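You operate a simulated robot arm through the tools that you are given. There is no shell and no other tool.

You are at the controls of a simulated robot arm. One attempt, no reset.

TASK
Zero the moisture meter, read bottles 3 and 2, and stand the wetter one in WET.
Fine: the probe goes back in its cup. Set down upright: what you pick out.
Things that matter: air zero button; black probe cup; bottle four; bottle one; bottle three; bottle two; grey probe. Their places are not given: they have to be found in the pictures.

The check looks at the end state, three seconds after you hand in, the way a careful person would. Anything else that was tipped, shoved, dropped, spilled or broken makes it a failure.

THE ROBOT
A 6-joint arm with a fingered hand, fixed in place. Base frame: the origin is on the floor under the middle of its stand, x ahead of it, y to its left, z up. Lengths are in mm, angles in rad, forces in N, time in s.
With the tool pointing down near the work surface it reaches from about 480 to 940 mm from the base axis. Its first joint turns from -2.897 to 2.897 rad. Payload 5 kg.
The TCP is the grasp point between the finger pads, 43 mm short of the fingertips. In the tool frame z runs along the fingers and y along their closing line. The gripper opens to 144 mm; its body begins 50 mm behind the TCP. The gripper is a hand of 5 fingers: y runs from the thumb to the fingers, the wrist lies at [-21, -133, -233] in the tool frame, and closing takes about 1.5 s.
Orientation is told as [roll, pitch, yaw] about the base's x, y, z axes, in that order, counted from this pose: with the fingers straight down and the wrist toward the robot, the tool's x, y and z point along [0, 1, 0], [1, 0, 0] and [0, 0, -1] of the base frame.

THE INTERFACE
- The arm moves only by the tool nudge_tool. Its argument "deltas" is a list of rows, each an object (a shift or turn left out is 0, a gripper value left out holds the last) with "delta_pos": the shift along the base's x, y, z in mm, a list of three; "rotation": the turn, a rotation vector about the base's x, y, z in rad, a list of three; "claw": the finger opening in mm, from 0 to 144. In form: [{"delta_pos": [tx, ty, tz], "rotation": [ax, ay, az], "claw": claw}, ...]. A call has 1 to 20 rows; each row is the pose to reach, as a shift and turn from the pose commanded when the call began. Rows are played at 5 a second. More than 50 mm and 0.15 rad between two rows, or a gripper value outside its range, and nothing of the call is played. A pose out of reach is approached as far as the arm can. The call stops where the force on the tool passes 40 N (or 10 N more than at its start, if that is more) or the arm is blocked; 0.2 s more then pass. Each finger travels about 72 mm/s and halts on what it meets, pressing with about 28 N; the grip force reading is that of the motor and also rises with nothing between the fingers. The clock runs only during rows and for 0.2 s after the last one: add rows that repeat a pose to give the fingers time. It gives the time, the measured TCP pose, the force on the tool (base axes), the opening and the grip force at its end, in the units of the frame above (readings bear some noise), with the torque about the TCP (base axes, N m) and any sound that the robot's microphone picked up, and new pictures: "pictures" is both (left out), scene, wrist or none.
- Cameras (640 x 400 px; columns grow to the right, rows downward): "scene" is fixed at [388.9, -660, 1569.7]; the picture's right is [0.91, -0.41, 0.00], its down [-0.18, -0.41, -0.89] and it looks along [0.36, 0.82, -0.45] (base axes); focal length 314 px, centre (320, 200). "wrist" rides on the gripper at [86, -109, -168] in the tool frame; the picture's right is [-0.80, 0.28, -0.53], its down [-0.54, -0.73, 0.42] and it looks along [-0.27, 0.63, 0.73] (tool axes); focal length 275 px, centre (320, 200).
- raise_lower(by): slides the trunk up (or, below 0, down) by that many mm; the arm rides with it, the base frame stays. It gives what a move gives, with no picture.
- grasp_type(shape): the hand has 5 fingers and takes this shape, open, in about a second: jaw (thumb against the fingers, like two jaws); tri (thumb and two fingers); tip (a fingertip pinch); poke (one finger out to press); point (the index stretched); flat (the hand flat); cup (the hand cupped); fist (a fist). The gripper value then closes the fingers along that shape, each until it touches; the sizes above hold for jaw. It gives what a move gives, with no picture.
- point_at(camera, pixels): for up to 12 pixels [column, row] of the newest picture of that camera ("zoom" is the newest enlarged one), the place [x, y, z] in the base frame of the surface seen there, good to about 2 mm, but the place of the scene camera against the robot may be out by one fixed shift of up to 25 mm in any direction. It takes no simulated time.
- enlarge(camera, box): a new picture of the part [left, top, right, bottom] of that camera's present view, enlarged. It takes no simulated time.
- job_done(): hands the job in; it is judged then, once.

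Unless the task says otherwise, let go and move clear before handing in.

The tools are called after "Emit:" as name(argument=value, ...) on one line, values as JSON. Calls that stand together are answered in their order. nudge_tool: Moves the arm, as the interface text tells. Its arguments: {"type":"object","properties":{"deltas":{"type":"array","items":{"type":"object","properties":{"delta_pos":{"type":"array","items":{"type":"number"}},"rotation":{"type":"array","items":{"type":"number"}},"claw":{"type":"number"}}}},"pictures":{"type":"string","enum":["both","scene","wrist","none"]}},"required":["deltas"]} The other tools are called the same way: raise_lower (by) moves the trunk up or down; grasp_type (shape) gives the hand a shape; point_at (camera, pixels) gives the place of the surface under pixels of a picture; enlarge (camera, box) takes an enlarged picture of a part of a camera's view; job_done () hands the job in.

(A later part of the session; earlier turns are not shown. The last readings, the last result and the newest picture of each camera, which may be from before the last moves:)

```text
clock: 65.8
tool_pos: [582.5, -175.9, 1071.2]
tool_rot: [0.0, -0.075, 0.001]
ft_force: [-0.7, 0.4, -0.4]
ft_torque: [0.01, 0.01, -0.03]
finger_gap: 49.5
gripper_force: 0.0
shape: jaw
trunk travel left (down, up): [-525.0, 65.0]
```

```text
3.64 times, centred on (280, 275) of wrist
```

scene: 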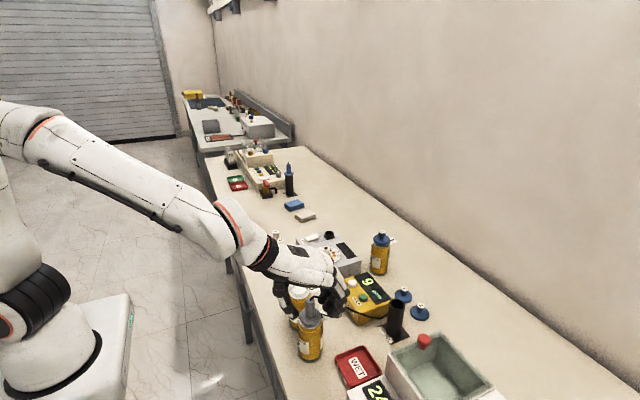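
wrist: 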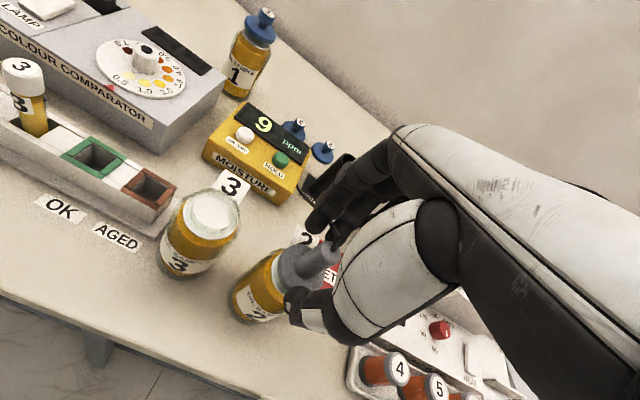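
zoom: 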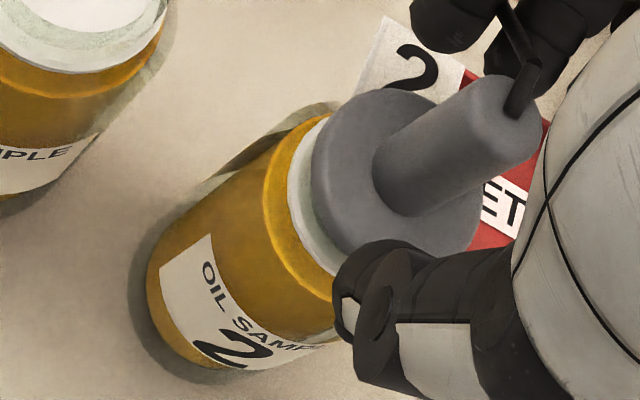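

The probe stands in bottle 2. I'll open wider, rise clear and straighten.

Emit:
nudge_tool(deltas=[{"delta_pos": [0, 0, 0], "claw": 80}, {"delta_pos": [0, 0, 0], "claw": 110}, {"delta_pos": [0, 0, 0], "claw": 120}, {"delta_pos": [0, 0, 20], "claw": 120}, {"delta_pos": [0, 0, 50]}, {"delta_pos": [0, 0, 90]}, {"delta_pos": [0, 0, 130]}, {"delta_pos": [0, 0, 130], "rotation": [0, 0.075, 0]}, {"delta_pos": [0, 0, 130], "rotation": [0, 0.075, 0]}], pictures="scene")

Emit:
grasp_type(shape="poke")

Emit:
nudge_tool(deltas=[{"delta_pos": [43, 14, 0]}, {"delta_pos": [87, 28, 0]}, {"delta_pos": [130, 43, 0]}, {"delta_pos": [172, 57, 0]}, {"delta_pos": [172, 57, -45]}, {"delta_pos": [172, 57, -90]}, {"delta_pos": [172, 57, -135]}, {"delta_pos": [172, 57, -165]}, {"delta_pos": [172, 57, -185]}, {"delta_pos": [172, 57, -185]}])

Emit:
enlarge(camera="wrist", box=[250, 200, 350, 310])

Emit:
enlarge(camera="scene", box=[290, 250, 410, 340])

```text
clock: 67.8
tool_pos: [583.0, -174.7, 1198.3]
tool_rot: [0.001, 0.001, 0.001]
ft_force: [1.5, -0.8, 0.4]
ft_torque: [0.0, 0.0, -0.01]
finger_gap: 119.5
gripper_force: 0.1
shape: jaw
trunk travel left (down, up): [-525.0, 65.0]
```

scene: 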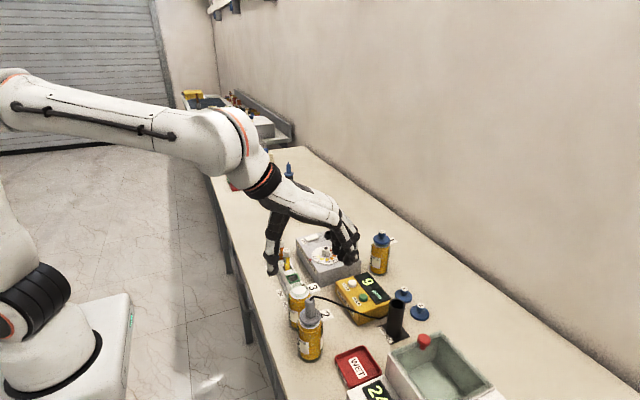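

```text
clock: 68.7
tool_pos: [583.3, -174.7, 1199.7]
tool_rot: [-0.002, -0.003, 0.0]
ft_force: [0.2, 0.6, -0.2]
ft_torque: [-0.01, 0.0, 0.0]
finger_gap: 0.0
gripper_force: 0.1
shape: poke
trunk travel left (down, up): [-525.0, 65.0]
```

```text
clock: 70.9
tool_pos: [754.8, -117.9, 1015.1]
tool_rot: [0.0, 0.0, 0.002]
ft_force: [-0.1, -0.1, 0.2]
ft_torque: [0.0, -0.01, 0.0]
finger_gap: 0.1
gripper_force: 0.1
shape: poke
trunk travel left (down, up): [-525.0, 65.0]
```

scene: 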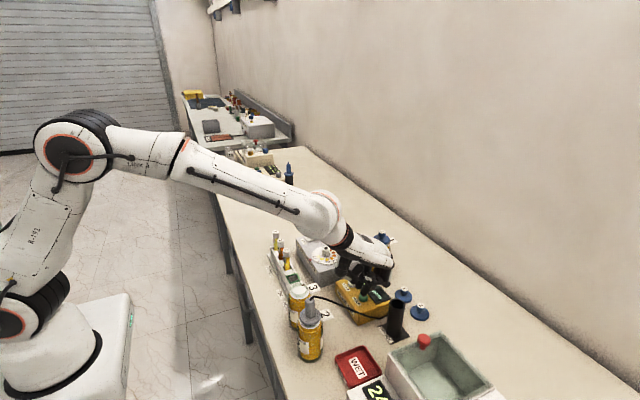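
wrist: 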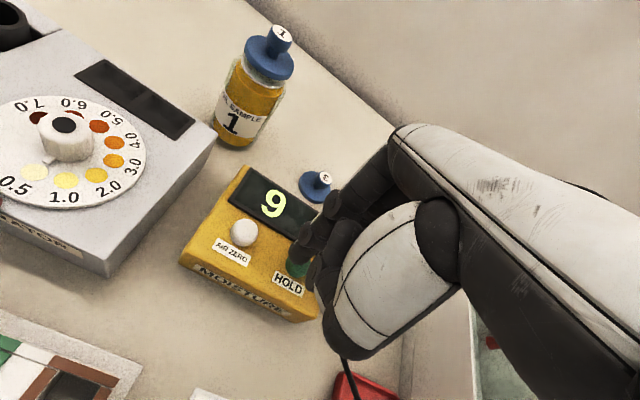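

```text
3.64 times, centred on (300, 255) of wrist
```

zoom: 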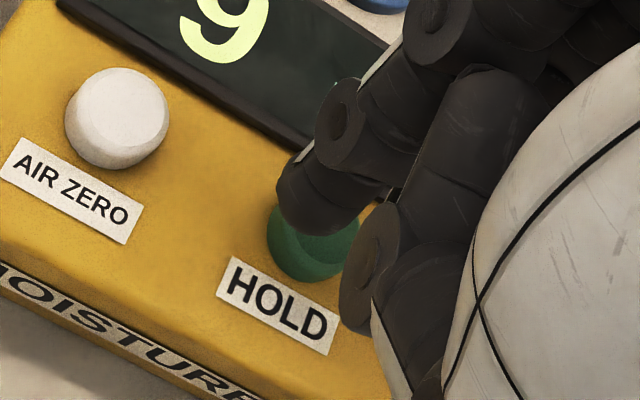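

```text
4.44 times, centred on (350, 295) of scene
```

zoom: 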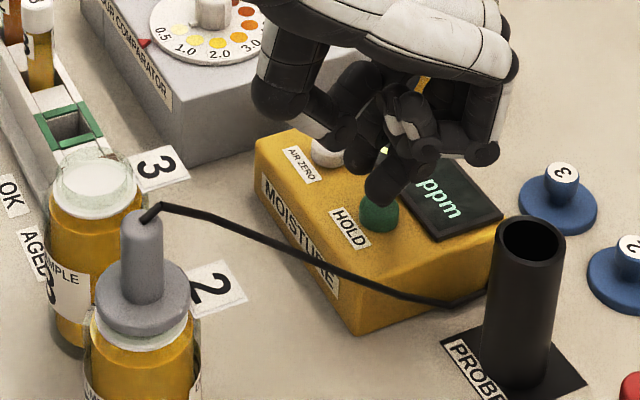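

Probe stands in bottle 2, fingertip over HOLD, display still "9" from before. I'll press HOLD again.

Emit:
nudge_tool(deltas=[{"delta_pos": [0, -1, -8]}, {"delta_pos": [0, -1, -14]}, {"delta_pos": [0, -1, -18]}, {"delta_pos": [0, -1, -20]}, {"delta_pos": [0, -1, -22]}, {"delta_pos": [0, -1, -23.5]}, {"delta_pos": [0, -1, -23.5]}])

Emit:
enlarge(camera="wrist", box=[170, 130, 350, 310])

```text
clock: 72.5
tool_pos: [754.0, -119.1, 992.7]
tool_rot: [0.0, -0.003, 0.001]
ft_force: [-0.5, 0.6, 5.1]
ft_torque: [0.05, -0.01, 0.0]
finger_gap: 0.0
gripper_force: 0.0
shape: poke
trunk travel left (down, up): [-525.0, 65.0]
heard: click
```

scene: 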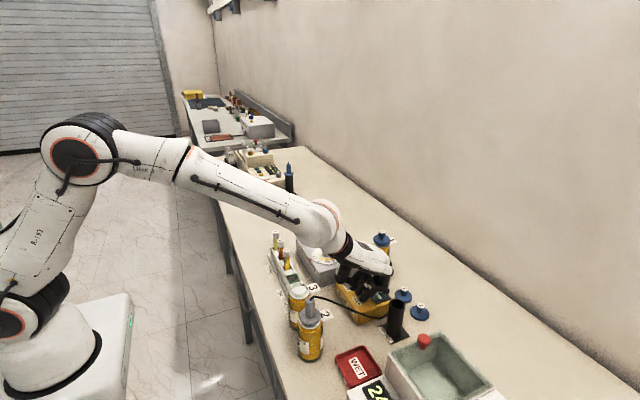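
wrist: 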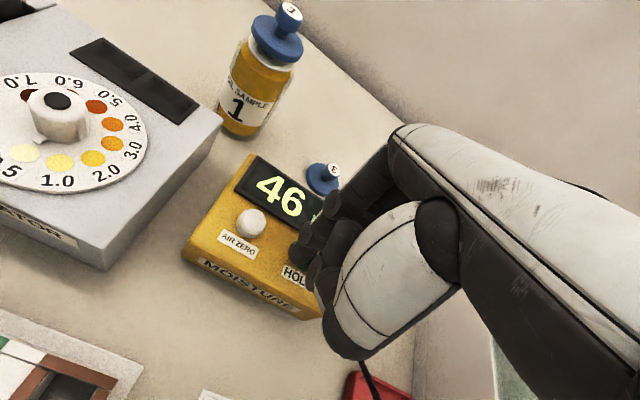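

```text
2.22 times, centred on (260, 220) of wrist
```

zoom: 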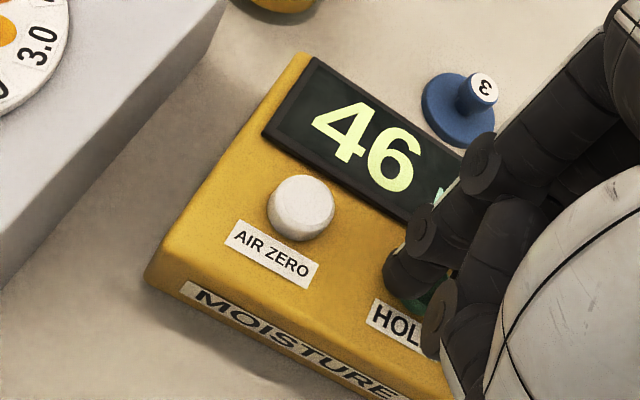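

Bottle 2 reads 46 ppm versus 9 for bottle 3, so bottle 2 is the wetter one. I'll rise, reform the jaw and go back over the probe in bottle 2.

Emit:
nudge_tool(deltas=[{"delta_pos": [0, 0, 15]}, {"delta_pos": [0, 0, 50]}, {"delta_pos": [0, 0, 92]}, {"delta_pos": [0, 0, 135]}, {"delta_pos": [0, 0, 175]}, {"delta_pos": [-20, -7, 205]}, {"delta_pos": [-40, -13, 208]}, {"delta_pos": [-40, -13, 208]}], pictures="scene")

Emit:
grasp_type(shape="jaw")

Emit:
nudge_tool(deltas=[{"delta_pos": [-44, -14, 0], "claw": 120}, {"delta_pos": [-88, -28, 0]}, {"delta_pos": [-132, -43, 0]}, {"delta_pos": [-132, -43, 0], "rotation": [0, -0.075, 0]}, {"delta_pos": [-132, -43, -35], "rotation": [0, -0.075, 0]}, {"delta_pos": [-132, -43, -35], "rotation": [0, -0.075, 0]}])

Emit:
enlarge(camera="wrist", box=[190, 200, 350, 340])

Emit:
enlarge(camera="scene", box=[270, 260, 400, 360])

```text
clock: 74.3
tool_pos: [716.2, -131.4, 1200.2]
tool_rot: [0.0, 0.0, -0.001]
ft_force: [-0.3, 0.2, -1.0]
ft_torque: [0.01, -0.03, 0.0]
finger_gap: 0.0
gripper_force: 0.0
shape: poke
trunk travel left (down, up): [-525.0, 65.0]
```

scene: 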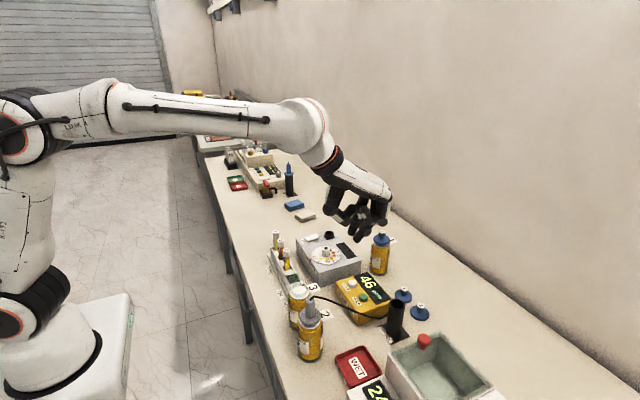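

```text
clock: 75.2
tool_pos: [716.5, -132.4, 1200.7]
tool_rot: [-0.001, 0.0, 0.0]
ft_force: [0.6, 0.3, 0.3]
ft_torque: [0.01, -0.02, 0.03]
finger_gap: 143.9
gripper_force: 0.1
shape: jaw
trunk travel left (down, up): [-525.0, 65.0]
```

```text
clock: 76.6
tool_pos: [584.0, -175.4, 1167.6]
tool_rot: [0.0, -0.075, 0.0]
ft_force: [-0.5, 0.0, 0.2]
ft_torque: [-0.01, 0.0, 0.02]
finger_gap: 120.4
gripper_force: 0.0
shape: jaw
trunk travel left (down, up): [-525.0, 65.0]
```

scene: 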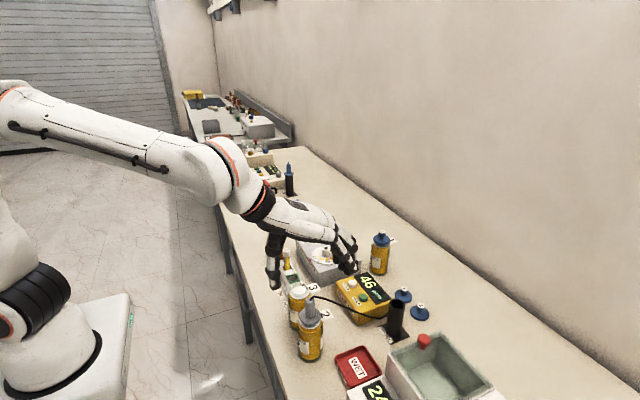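
wrist: 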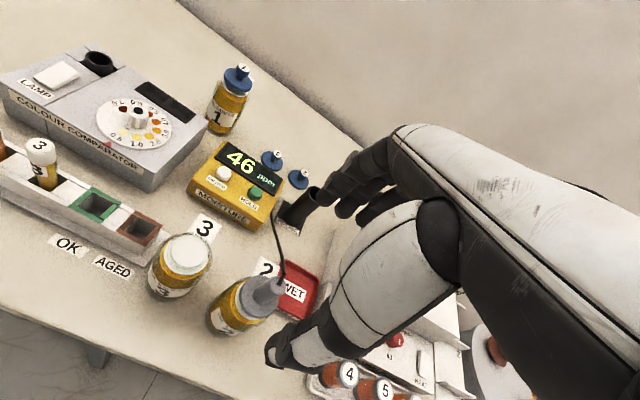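

```text
2.86 times, centred on (270, 270) of wrist
```

zoom: 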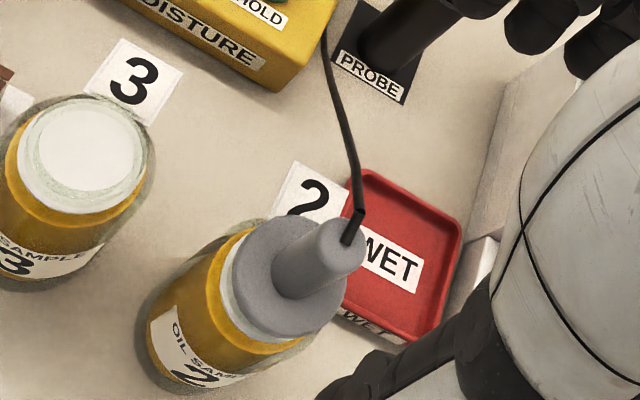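

```text
4.00 times, centred on (335, 310) of scene
```

zoom: 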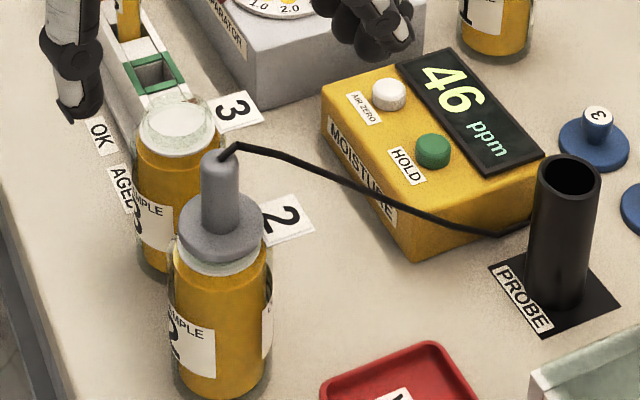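

The full reading is "46 ppm" and the probe stands upright in bottle 2. I'll descend to the release pose and pre-close around the handle.

Emit:
nudge_tool(deltas=[{"delta_pos": [0, 0, -25]}, {"delta_pos": [0, 0, -50]}, {"delta_pos": [0, 0, -72]}, {"delta_pos": [0, 0, -86]}, {"delta_pos": [0, 0, -93.5]}, {"delta_pos": [0, 0, -93.5], "claw": 90}, {"delta_pos": [0, 0, -93.5], "claw": 60}, {"delta_pos": [0, 0, -93.5], "claw": 40}, {"delta_pos": [0, 0, -93.5], "claw": 30}, {"delta_pos": [0, 0, -93.5], "claw": 30}])

Emit:
enlarge(camera="scene", box=[280, 285, 340, 340])

Emit:
enlarge(camera="wrist", box=[220, 220, 340, 330])

```text
clock: 78.8
tool_pos: [581.5, -175.7, 1072.8]
tool_rot: [0.0, -0.073, 0.0]
ft_force: [0.0, -0.1, 0.1]
ft_torque: [-0.02, 0.01, -0.02]
finger_gap: 30.2
gripper_force: 0.1
shape: jaw
trunk travel left (down, up): [-525.0, 65.0]
```

scene: 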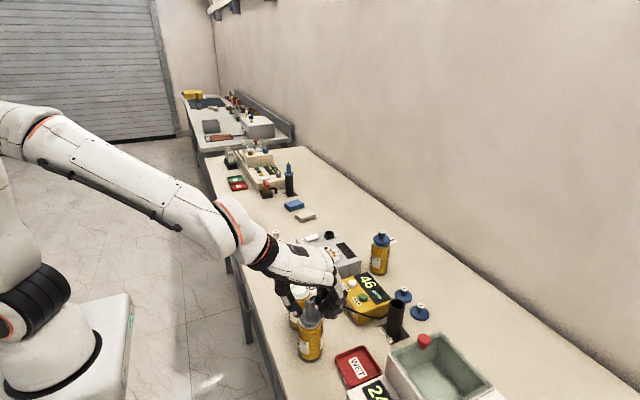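
wrist: 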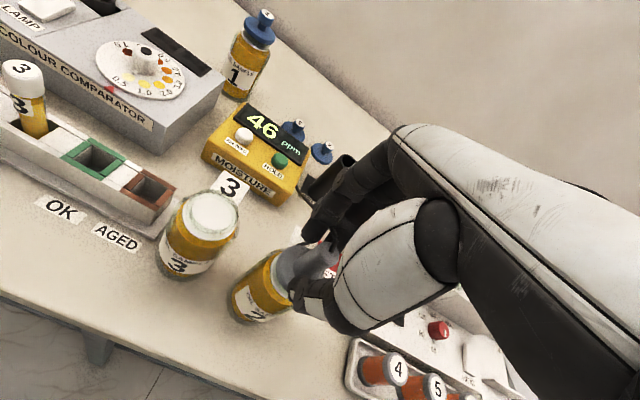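

```text
7.27 times, centred on (310, 312) of scene
```

zoom: 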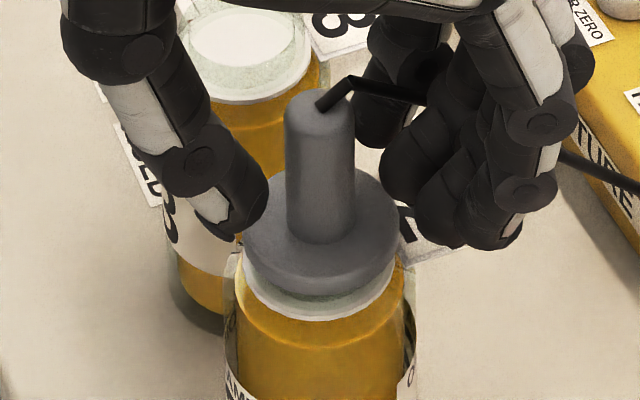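

```text
3.64 times, centred on (280, 275) of wrist
```

zoom: 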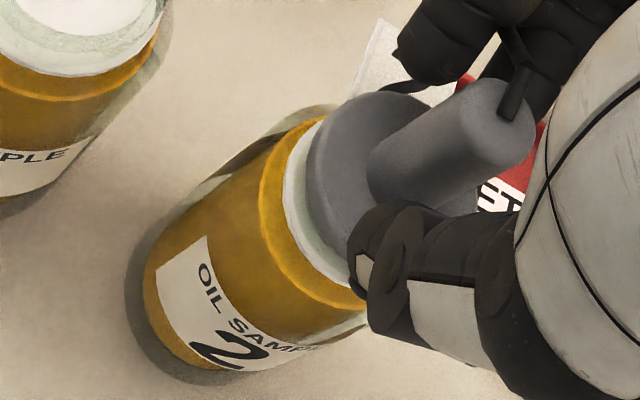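

Nearly centered, the thumb slightly closer. I'll shift 1 mm back and close slowly.

Emit:
nudge_tool(deltas=[{"delta_pos": [-1, 0, 0], "claw": 26}, {"delta_pos": [-1, 0, 0], "claw": 23}, {"delta_pos": [-1, 0, 0], "claw": 20}, {"delta_pos": [-1, 0, 0], "claw": 17}, {"delta_pos": [-1, 0, 0], "claw": 14}, {"delta_pos": [-1, 0, 0], "claw": 11}, {"delta_pos": [-1, 0, 0], "claw": 8}, {"delta_pos": [-1, 0, 0], "claw": 4}, {"delta_pos": [-1, 0, 0], "claw": 0}, {"delta_pos": [-1, 0, 0], "claw": 0}])

Emit:
enlarge(camera="scene", box=[280, 285, 340, 340])

```text
clock: 81.0
tool_pos: [581.4, -175.0, 1071.8]
tool_rot: [-0.001, -0.075, -0.001]
ft_force: [-0.5, 0.2, 0.0]
ft_torque: [0.0, 0.01, -0.03]
finger_gap: 11.3
gripper_force: 28.0
shape: jaw
trunk travel left (down, up): [-525.0, 65.0]
```

scene: 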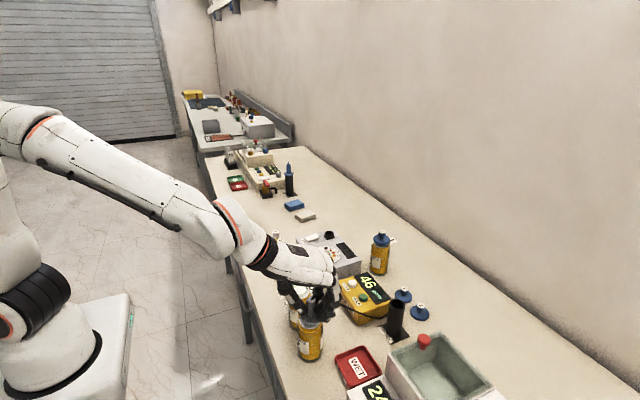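
wrist: 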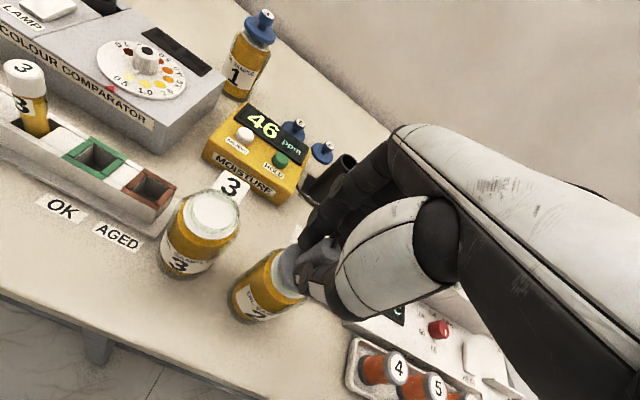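

```text
7.27 times, centred on (310, 312) of scene
```

zoom: 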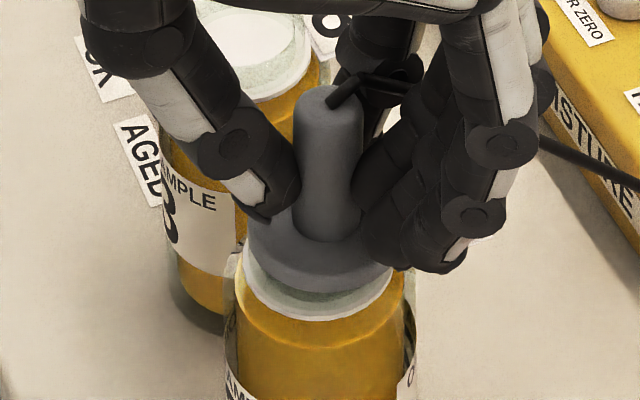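

Gripped at 28 N. I'll lift the probe out of bottle 2 slowly, then measure its stem line.

Emit:
nudge_tool(deltas=[{"delta_pos": [0, 0, 4]}, {"delta_pos": [0, 0, 10]}, {"delta_pos": [0, 0, 20]}, {"delta_pos": [0, 0, 35]}, {"delta_pos": [0, 0, 55]}, {"delta_pos": [0, 0, 80]}, {"delta_pos": [0, 0, 105]}, {"delta_pos": [0, 0, 130]}, {"delta_pos": [0, 0, 130]}])

Emit:
enlarge(camera="wrist", box=[215, 250, 315, 330])

Emit:
point_at(camera="wrist", pixels=[[276, 284.2], [272, 286.7], [268, 289.2], [265, 291.2], [262, 293]])

```text
clock: 83.0
tool_pos: [581.2, -174.3, 1203.1]
tool_rot: [-0.001, -0.076, -0.001]
ft_force: [0.0, -0.5, -0.5]
ft_torque: [0.0, -0.01, -0.01]
finger_gap: 11.3
gripper_force: 27.6
shape: jaw
trunk travel left (down, up): [-525.0, 65.0]
```

scene: 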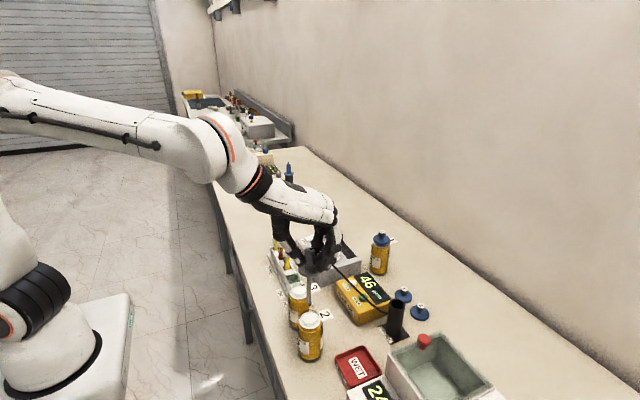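
wrist: 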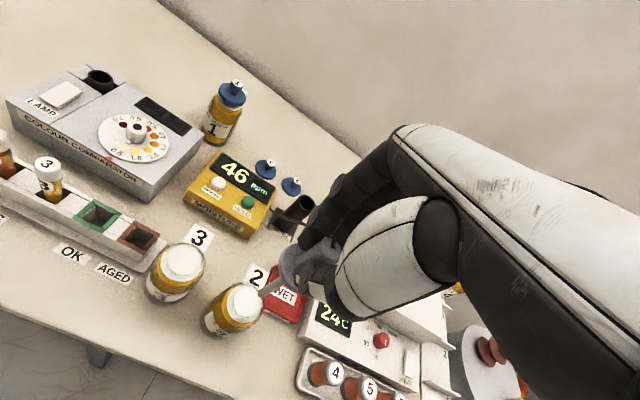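

```text
5.00 times, centred on (265, 290) of wrist
```

zoom: 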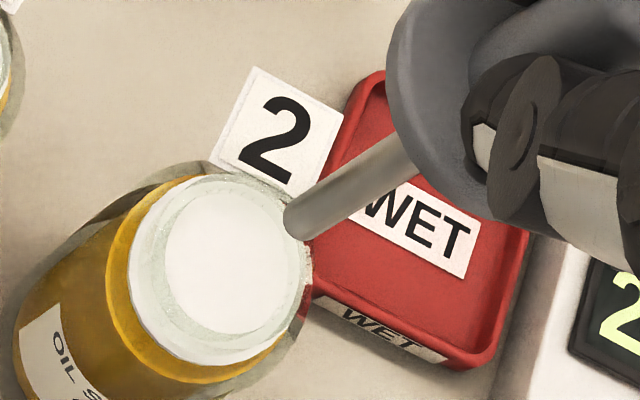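

```text
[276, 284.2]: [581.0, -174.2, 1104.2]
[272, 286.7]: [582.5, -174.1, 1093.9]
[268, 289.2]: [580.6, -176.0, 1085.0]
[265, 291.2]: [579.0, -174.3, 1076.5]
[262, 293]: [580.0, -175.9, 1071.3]
```

The probe is out of bottle 2, nearly vertical. I'll carry it to above the black cup at (800,-207).

Emit:
nudge_tool(deltas=[{"delta_pos": [20, -3, 5]}, {"delta_pos": [55, -8, 8]}, {"delta_pos": [95, -13, 8]}, {"delta_pos": [135, -19, 8]}, {"delta_pos": [175, -24, 8]}, {"delta_pos": [205, -28, 8]}, {"delta_pos": [217, -30, 8]}, {"delta_pos": [217, -30, 0]}, {"delta_pos": [217, -30, 0]}])

Emit:
enlarge(camera="wrist", box=[200, 250, 300, 330])

Emit:
enlarge(camera="scene", box=[360, 240, 440, 340])

```text
clock: 85.0
tool_pos: [798.7, -205.0, 1202.8]
tool_rot: [-0.001, -0.075, 0.003]
ft_force: [-0.8, -0.4, 0.5]
ft_torque: [0.01, 0.01, -0.05]
finger_gap: 11.3
gripper_force: 27.5
shape: jaw
trunk travel left (down, up): [-525.0, 65.0]
```

scene: 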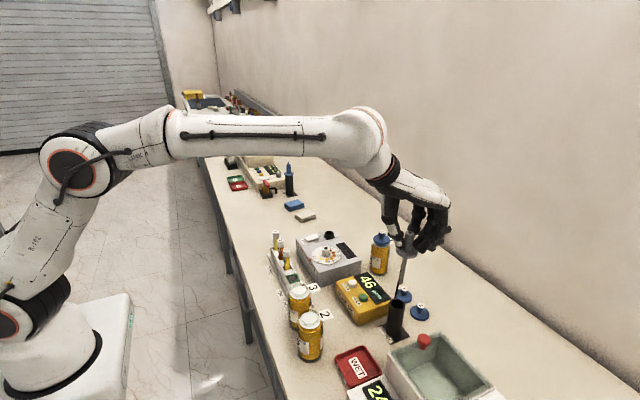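
wrist: 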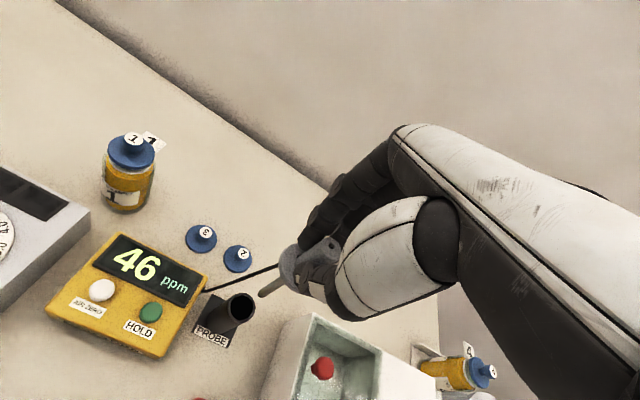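

```text
5.00 times, centred on (250, 290) of wrist
```

zoom: 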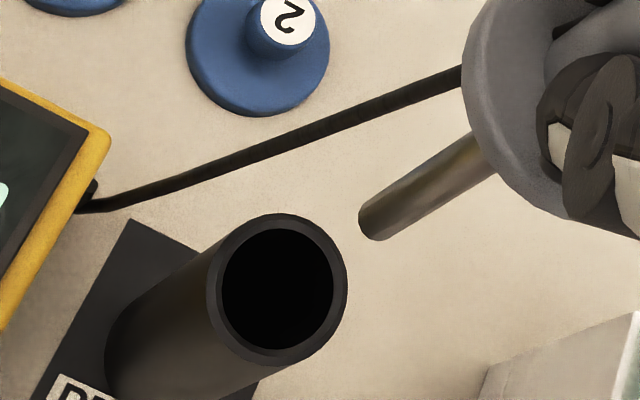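

```text
4.00 times, centred on (400, 290) of scene
```

zoom: 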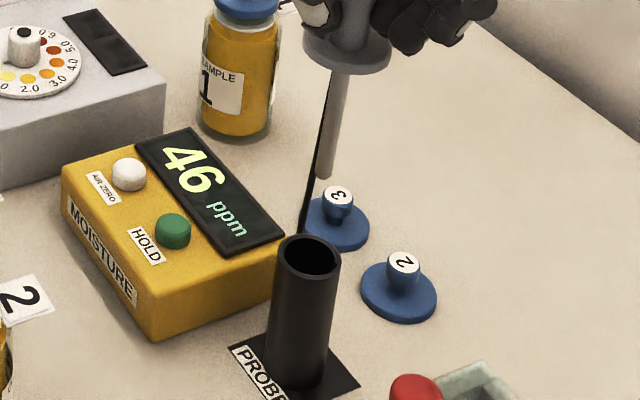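

The cup mouth is at wrist zoom (276,289) with the stem tip at (375,225). I'll measure the rim points and stem points.

Emit:
point_at(camera="wrist", pixels=[[254, 304], [228.3, 308], [243, 293.8], [244, 321.5], [233, 296.5], [252.5, 314], [278, 282.5], [272, 287], [267, 290.5], [263, 293.5]])

Emit:
point_at(camera="scene", pixels=[[391, 304], [404.5, 304], [397.5, 299], [396, 308.5], [402.5, 270], [402, 276], [401, 282], [400.5, 331]])

```text
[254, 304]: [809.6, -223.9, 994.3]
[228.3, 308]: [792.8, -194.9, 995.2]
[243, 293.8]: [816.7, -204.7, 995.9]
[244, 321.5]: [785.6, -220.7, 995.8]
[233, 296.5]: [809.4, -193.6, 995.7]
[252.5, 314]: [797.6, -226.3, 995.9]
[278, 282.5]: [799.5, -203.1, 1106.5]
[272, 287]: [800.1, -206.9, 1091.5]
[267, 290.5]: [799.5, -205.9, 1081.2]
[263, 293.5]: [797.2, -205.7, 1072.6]
```

```text
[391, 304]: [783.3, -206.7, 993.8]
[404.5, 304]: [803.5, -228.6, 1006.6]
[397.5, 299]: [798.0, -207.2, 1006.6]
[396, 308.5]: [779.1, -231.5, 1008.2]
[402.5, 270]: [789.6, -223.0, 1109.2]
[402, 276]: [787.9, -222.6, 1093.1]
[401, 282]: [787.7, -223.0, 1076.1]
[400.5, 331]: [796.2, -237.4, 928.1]
```

The cup mouth centers at about (800.5,-209), and the stem axis is about (801,-206), so I'll shift −3 mm in y and lower until the tip is just above the rim.

Emit:
nudge_tool(deltas=[{"delta_pos": [0, -3, -15]}, {"delta_pos": [0, -3, -30]}, {"delta_pos": [0, -3, -45]}, {"delta_pos": [0, -3, -56]}, {"delta_pos": [0, -3, -56]}])

Emit:
enlarge(camera="wrist", box=[210, 250, 310, 330])

Emit:
enlarge(camera="scene", box=[360, 260, 440, 340])

```text
clock: 86.2
tool_pos: [799.0, -207.9, 1145.2]
tool_rot: [0.002, -0.075, -0.001]
ft_force: [0.0, -0.9, -0.5]
ft_torque: [0.02, -0.06, -0.01]
finger_gap: 11.3
gripper_force: 28.0
shape: jaw
trunk travel left (down, up): [-525.0, 65.0]
```

scene: 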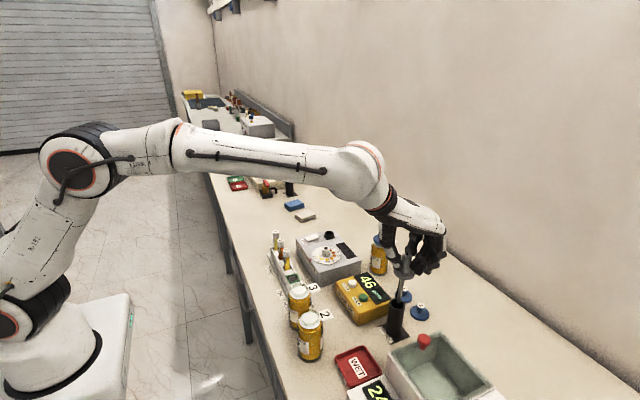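
wrist: 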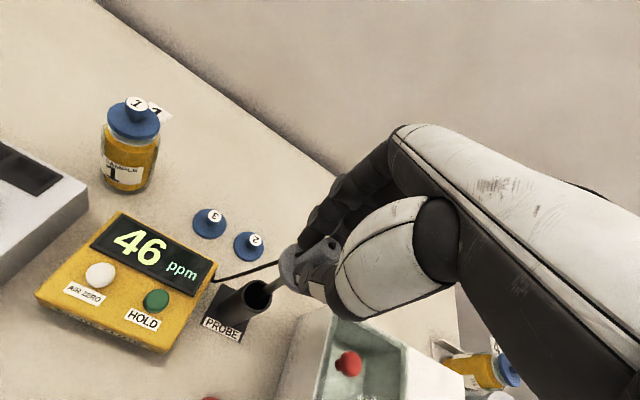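

```text
5.00 times, centred on (260, 290) of wrist
```

zoom: 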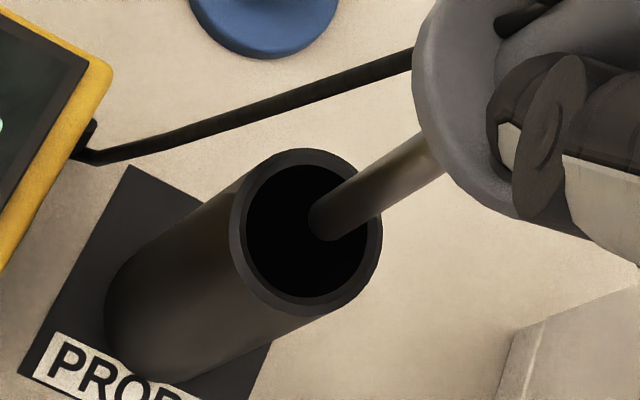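

```text
5.00 times, centred on (400, 300) of scene
```

zoom: 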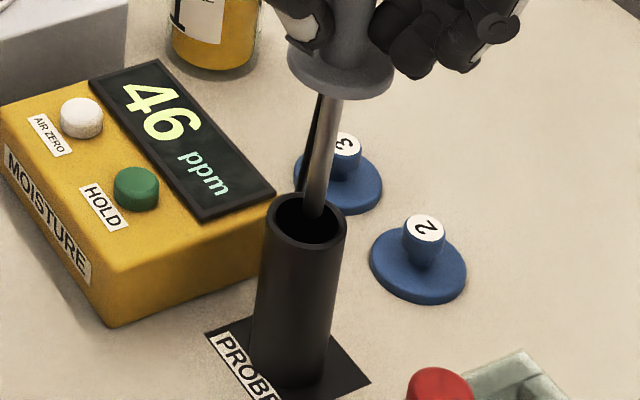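

The tip is over the cup's mouth in both views. I'll lower it into the cup to just above seating.

Emit:
nudge_tool(deltas=[{"delta_pos": [0, -0.5, -10]}, {"delta_pos": [0, -0.5, -22]}, {"delta_pos": [0, -0.5, -36]}, {"delta_pos": [0, -0.5, -50]}, {"delta_pos": [0, -0.5, -64]}, {"delta_pos": [0, -0.5, -76]}, {"delta_pos": [0, -0.5, -86]}, {"delta_pos": [0, -0.5, -86]}])

Emit:
enlarge(camera="wrist", box=[210, 220, 330, 320])

Emit:
enlarge(camera="scene", box=[360, 260, 440, 340])

```text
clock: 88.0
tool_pos: [798.8, -208.1, 1059.9]
tool_rot: [0.0, -0.076, 0.002]
ft_force: [0.7, -0.4, 0.1]
ft_torque: [0.0, 0.03, 0.02]
finger_gap: 11.0
gripper_force: 28.5
shape: jaw
trunk travel left (down, up): [-525.0, 65.0]
```

scene: 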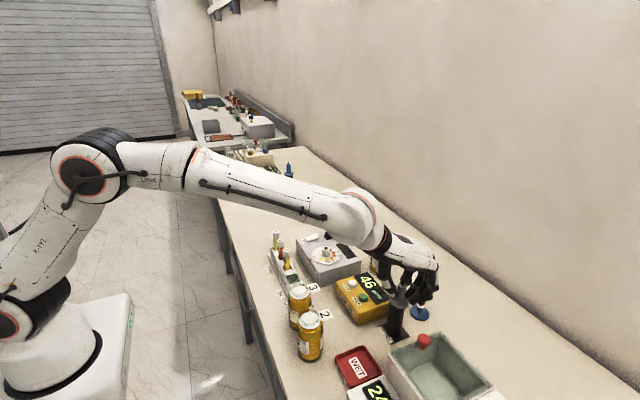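
wrist: 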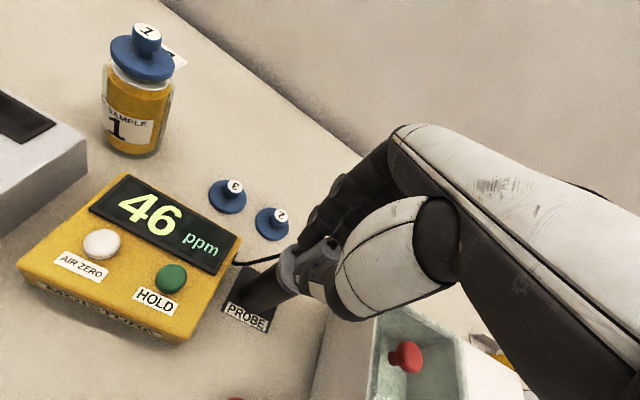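

```text
4.00 times, centred on (270, 270) of wrist
```

zoom: 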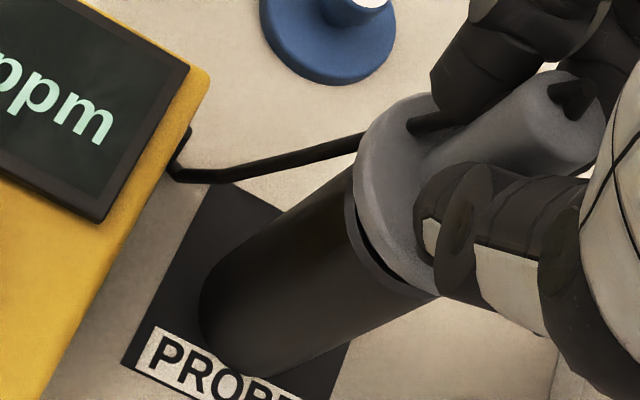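

```text
5.00 times, centred on (400, 300) of scene
```

zoom: 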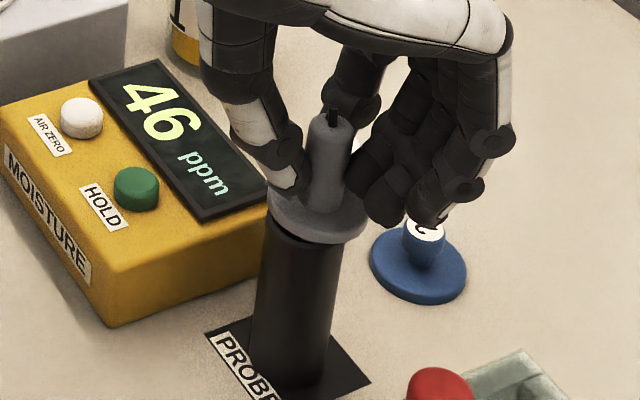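

The stem is inside the cup and the collar a few mm above the rim, slightly toward +x/+y. I'll nudge (-2,-2) and lower until it seats.

Emit:
nudge_tool(deltas=[{"delta_pos": [-1, -1, -1]}, {"delta_pos": [-2, -2, -3]}, {"delta_pos": [-2, -2, -5]}, {"delta_pos": [-2, -2, -6]}, {"delta_pos": [-2, -2, -6]}])

Emit:
enlarge(camera="wrist", box=[210, 220, 330, 320])

Emit:
enlarge(camera="scene", box=[360, 260, 440, 340])

```text
clock: 89.2
tool_pos: [796.5, -210.7, 1052.2]
tool_rot: [0.001, -0.076, 0.002]
ft_force: [0.8, -0.1, -0.3]
ft_torque: [-0.01, 0.0, -0.02]
finger_gap: 11.2
gripper_force: 27.6
shape: jaw
trunk travel left (down, up): [-525.0, 65.0]
```

scene: 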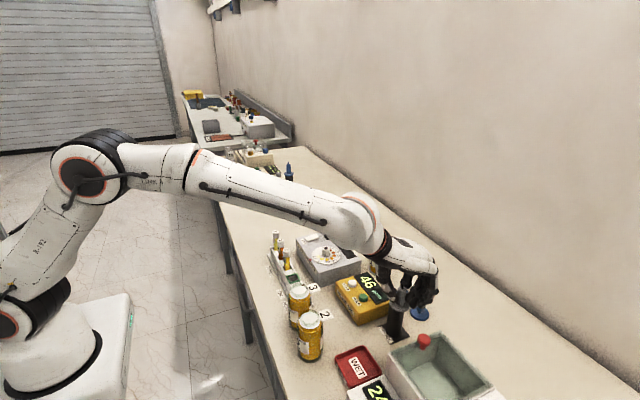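
wrist: 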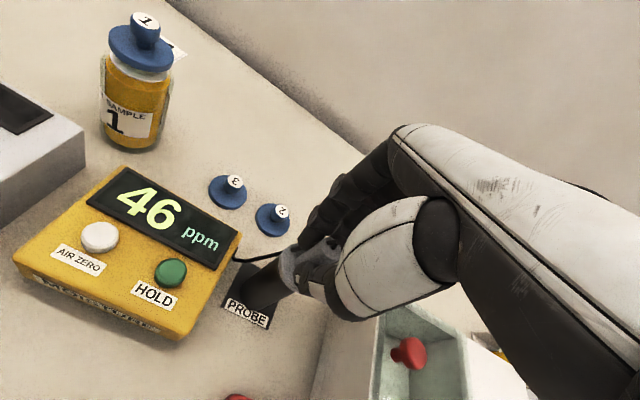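

```text
4.00 times, centred on (270, 270) of wrist
```

zoom: 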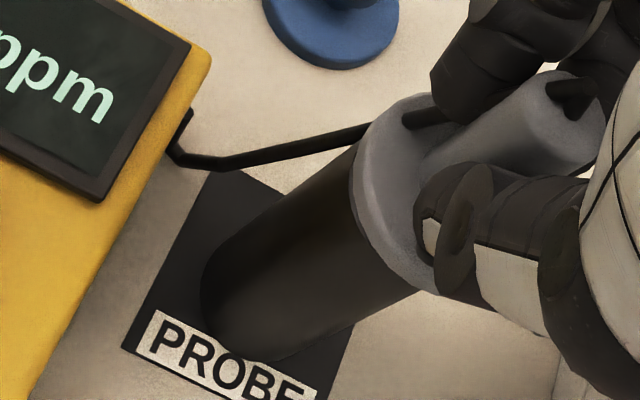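

```text
5.00 times, centred on (400, 300) of scene
```

zoom: 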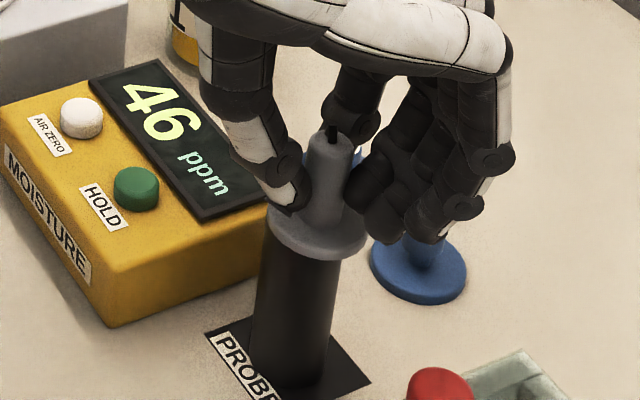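

The collar is almost down, maybe 3 mm toward +x. I'll shift slightly and lower the last millimetres until I feel contact.

Emit:
nudge_tool(deltas=[{"delta_pos": [-1, 0.5, -0.5]}, {"delta_pos": [-2, 1, -1]}, {"delta_pos": [-2, 1, -2]}, {"delta_pos": [-2, 1, -3]}, {"delta_pos": [-2, 1, -3]}])

Emit:
enlarge(camera="wrist", box=[210, 220, 330, 320])

Emit:
enlarge(camera="scene", box=[360, 260, 440, 340])

```text
clock: 90.4
tool_pos: [795.5, -209.2, 1051.4]
tool_rot: [-0.001, -0.076, 0.0]
ft_force: [-1.3, 0.2, 2.9]
ft_torque: [-0.03, -0.03, 0.03]
finger_gap: 10.9
gripper_force: 28.2
shape: jaw
trunk travel left (down, up): [-525.0, 65.0]
```

scene: 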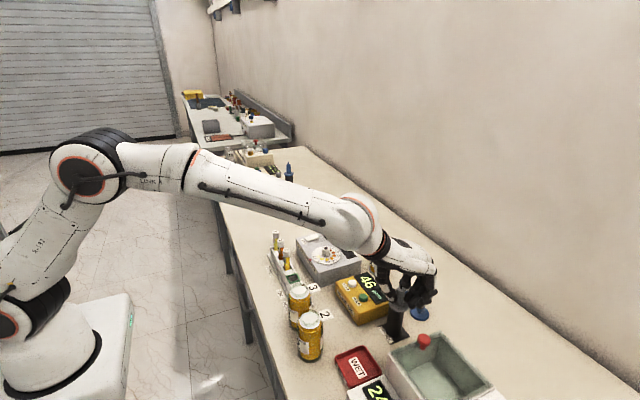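
wrist: 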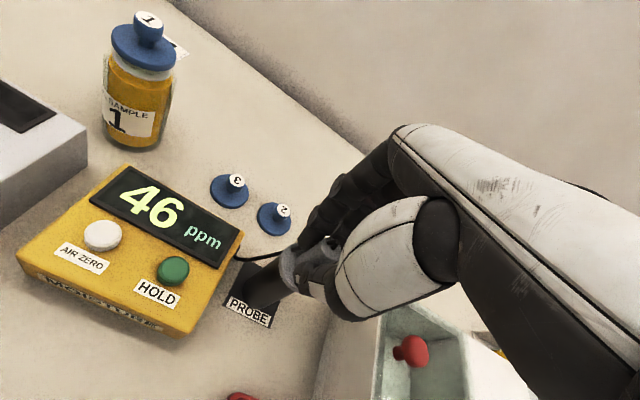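

```text
4.00 times, centred on (270, 270) of wrist
```

zoom: 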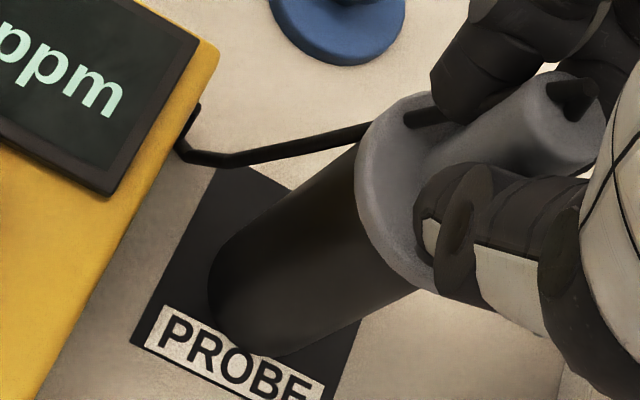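

```text
5.00 times, centred on (400, 300) of scene
```

zoom: 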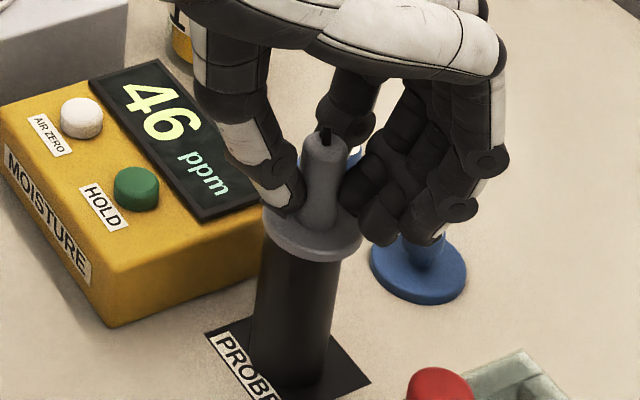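

Light contact (3 N): the collar is on the cup. I'll open the fingers gently and check that the probe stands properly.

Emit:
nudge_tool(deltas=[{"delta_pos": [0, 0, 0.5], "claw": 10}, {"delta_pos": [0, 0, 0.5], "claw": 14}, {"delta_pos": [0, 0, 0.5], "claw": 19}, {"delta_pos": [0, 0, 0.5], "claw": 26}, {"delta_pos": [0, 0, 0.5], "claw": 36}, {"delta_pos": [0, 0, 0.5], "claw": 50}, {"delta_pos": [0, 0, 0.5], "claw": 50}])

Emit:
enlarge(camera="wrist", box=[210, 220, 330, 320])

Emit:
enlarge(camera="scene", box=[360, 260, 440, 340])

```text
clock: 92.0
tool_pos: [795.4, -210.6, 1051.3]
tool_rot: [0.0, -0.074, 0.0]
ft_force: [0.9, 0.5, 1.1]
ft_torque: [0.0, 0.0, 0.01]
finger_gap: 49.7
gripper_force: 0.1
shape: jaw
trunk travel left (down, up): [-525.0, 65.0]
```

scene: 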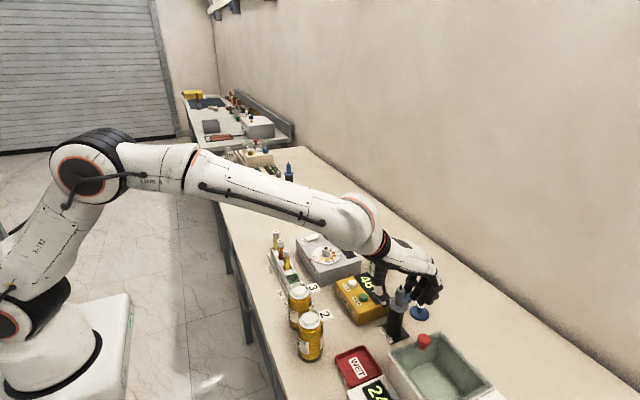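
wrist: 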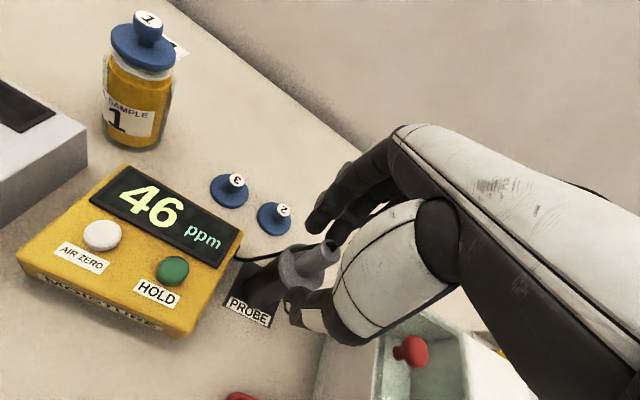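

```text
4.00 times, centred on (270, 270) of wrist
```

zoom: 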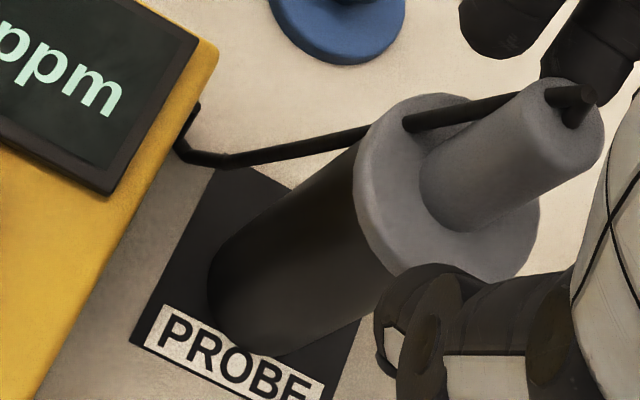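

```text
5.00 times, centred on (400, 300) of scene
```

zoom: 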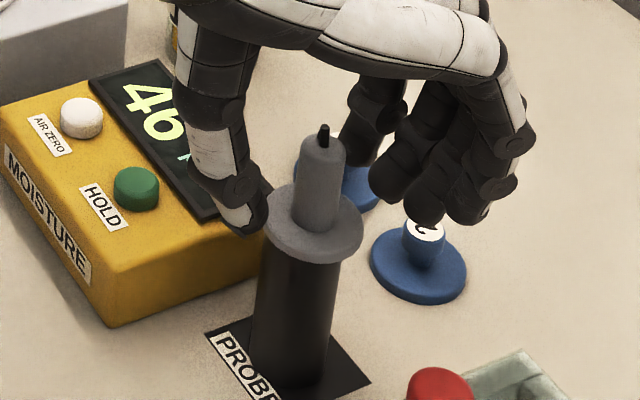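

The probe stands in its cup, collar flat. I'll open wider, rise clear and straighten the hand.

Emit:
nudge_tool(deltas=[{"delta_pos": [0, 0, 0], "claw": 80}, {"delta_pos": [0, 0, 0], "claw": 110}, {"delta_pos": [0, 0, 0], "claw": 125}, {"delta_pos": [0, 0, 20]}, {"delta_pos": [0, 0, 55]}, {"delta_pos": [0, 0, 95]}, {"delta_pos": [0, 0, 140]}, {"delta_pos": [-20, 0, 160], "rotation": [0, 0.075, 0]}, {"delta_pos": [-60, 0, 160], "rotation": [0, 0.075, 0]}, {"delta_pos": [-60, 0, 160], "rotation": [0, 0.075, 0]}])

Emit:
enlarge(camera="scene", box=[360, 260, 440, 340])

Emit:
enlarge(camera="scene", box=[280, 280, 440, 400])

```text
clock: 94.2
tool_pos: [734.4, -210.3, 1210.8]
tool_rot: [0.001, -0.001, 0.002]
ft_force: [-0.7, 0.1, -0.6]
ft_torque: [-0.02, -0.02, 0.0]
finger_gap: 124.8
gripper_force: 0.1
shape: jaw
trunk travel left (down, up): [-525.0, 65.0]
```

scene: 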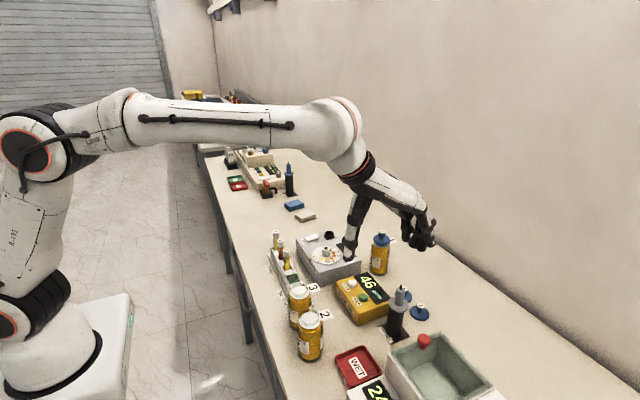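
wrist: 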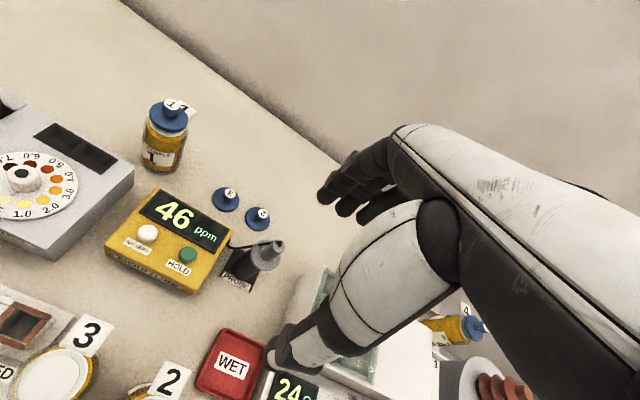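

```text
5.00 times, centred on (400, 300) of scene
```

zoom: 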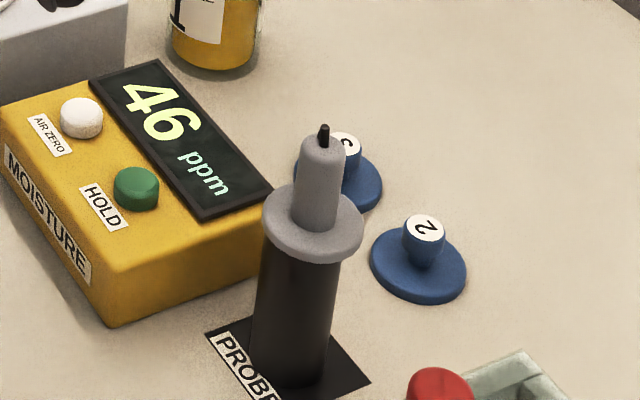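

```text
3.33 times, centred on (360, 340) of scene
```

zoom: 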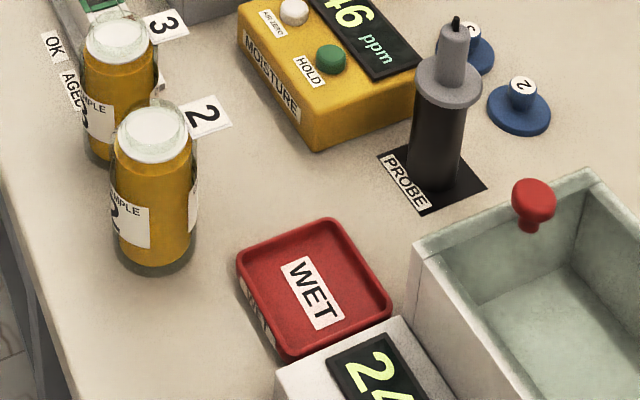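

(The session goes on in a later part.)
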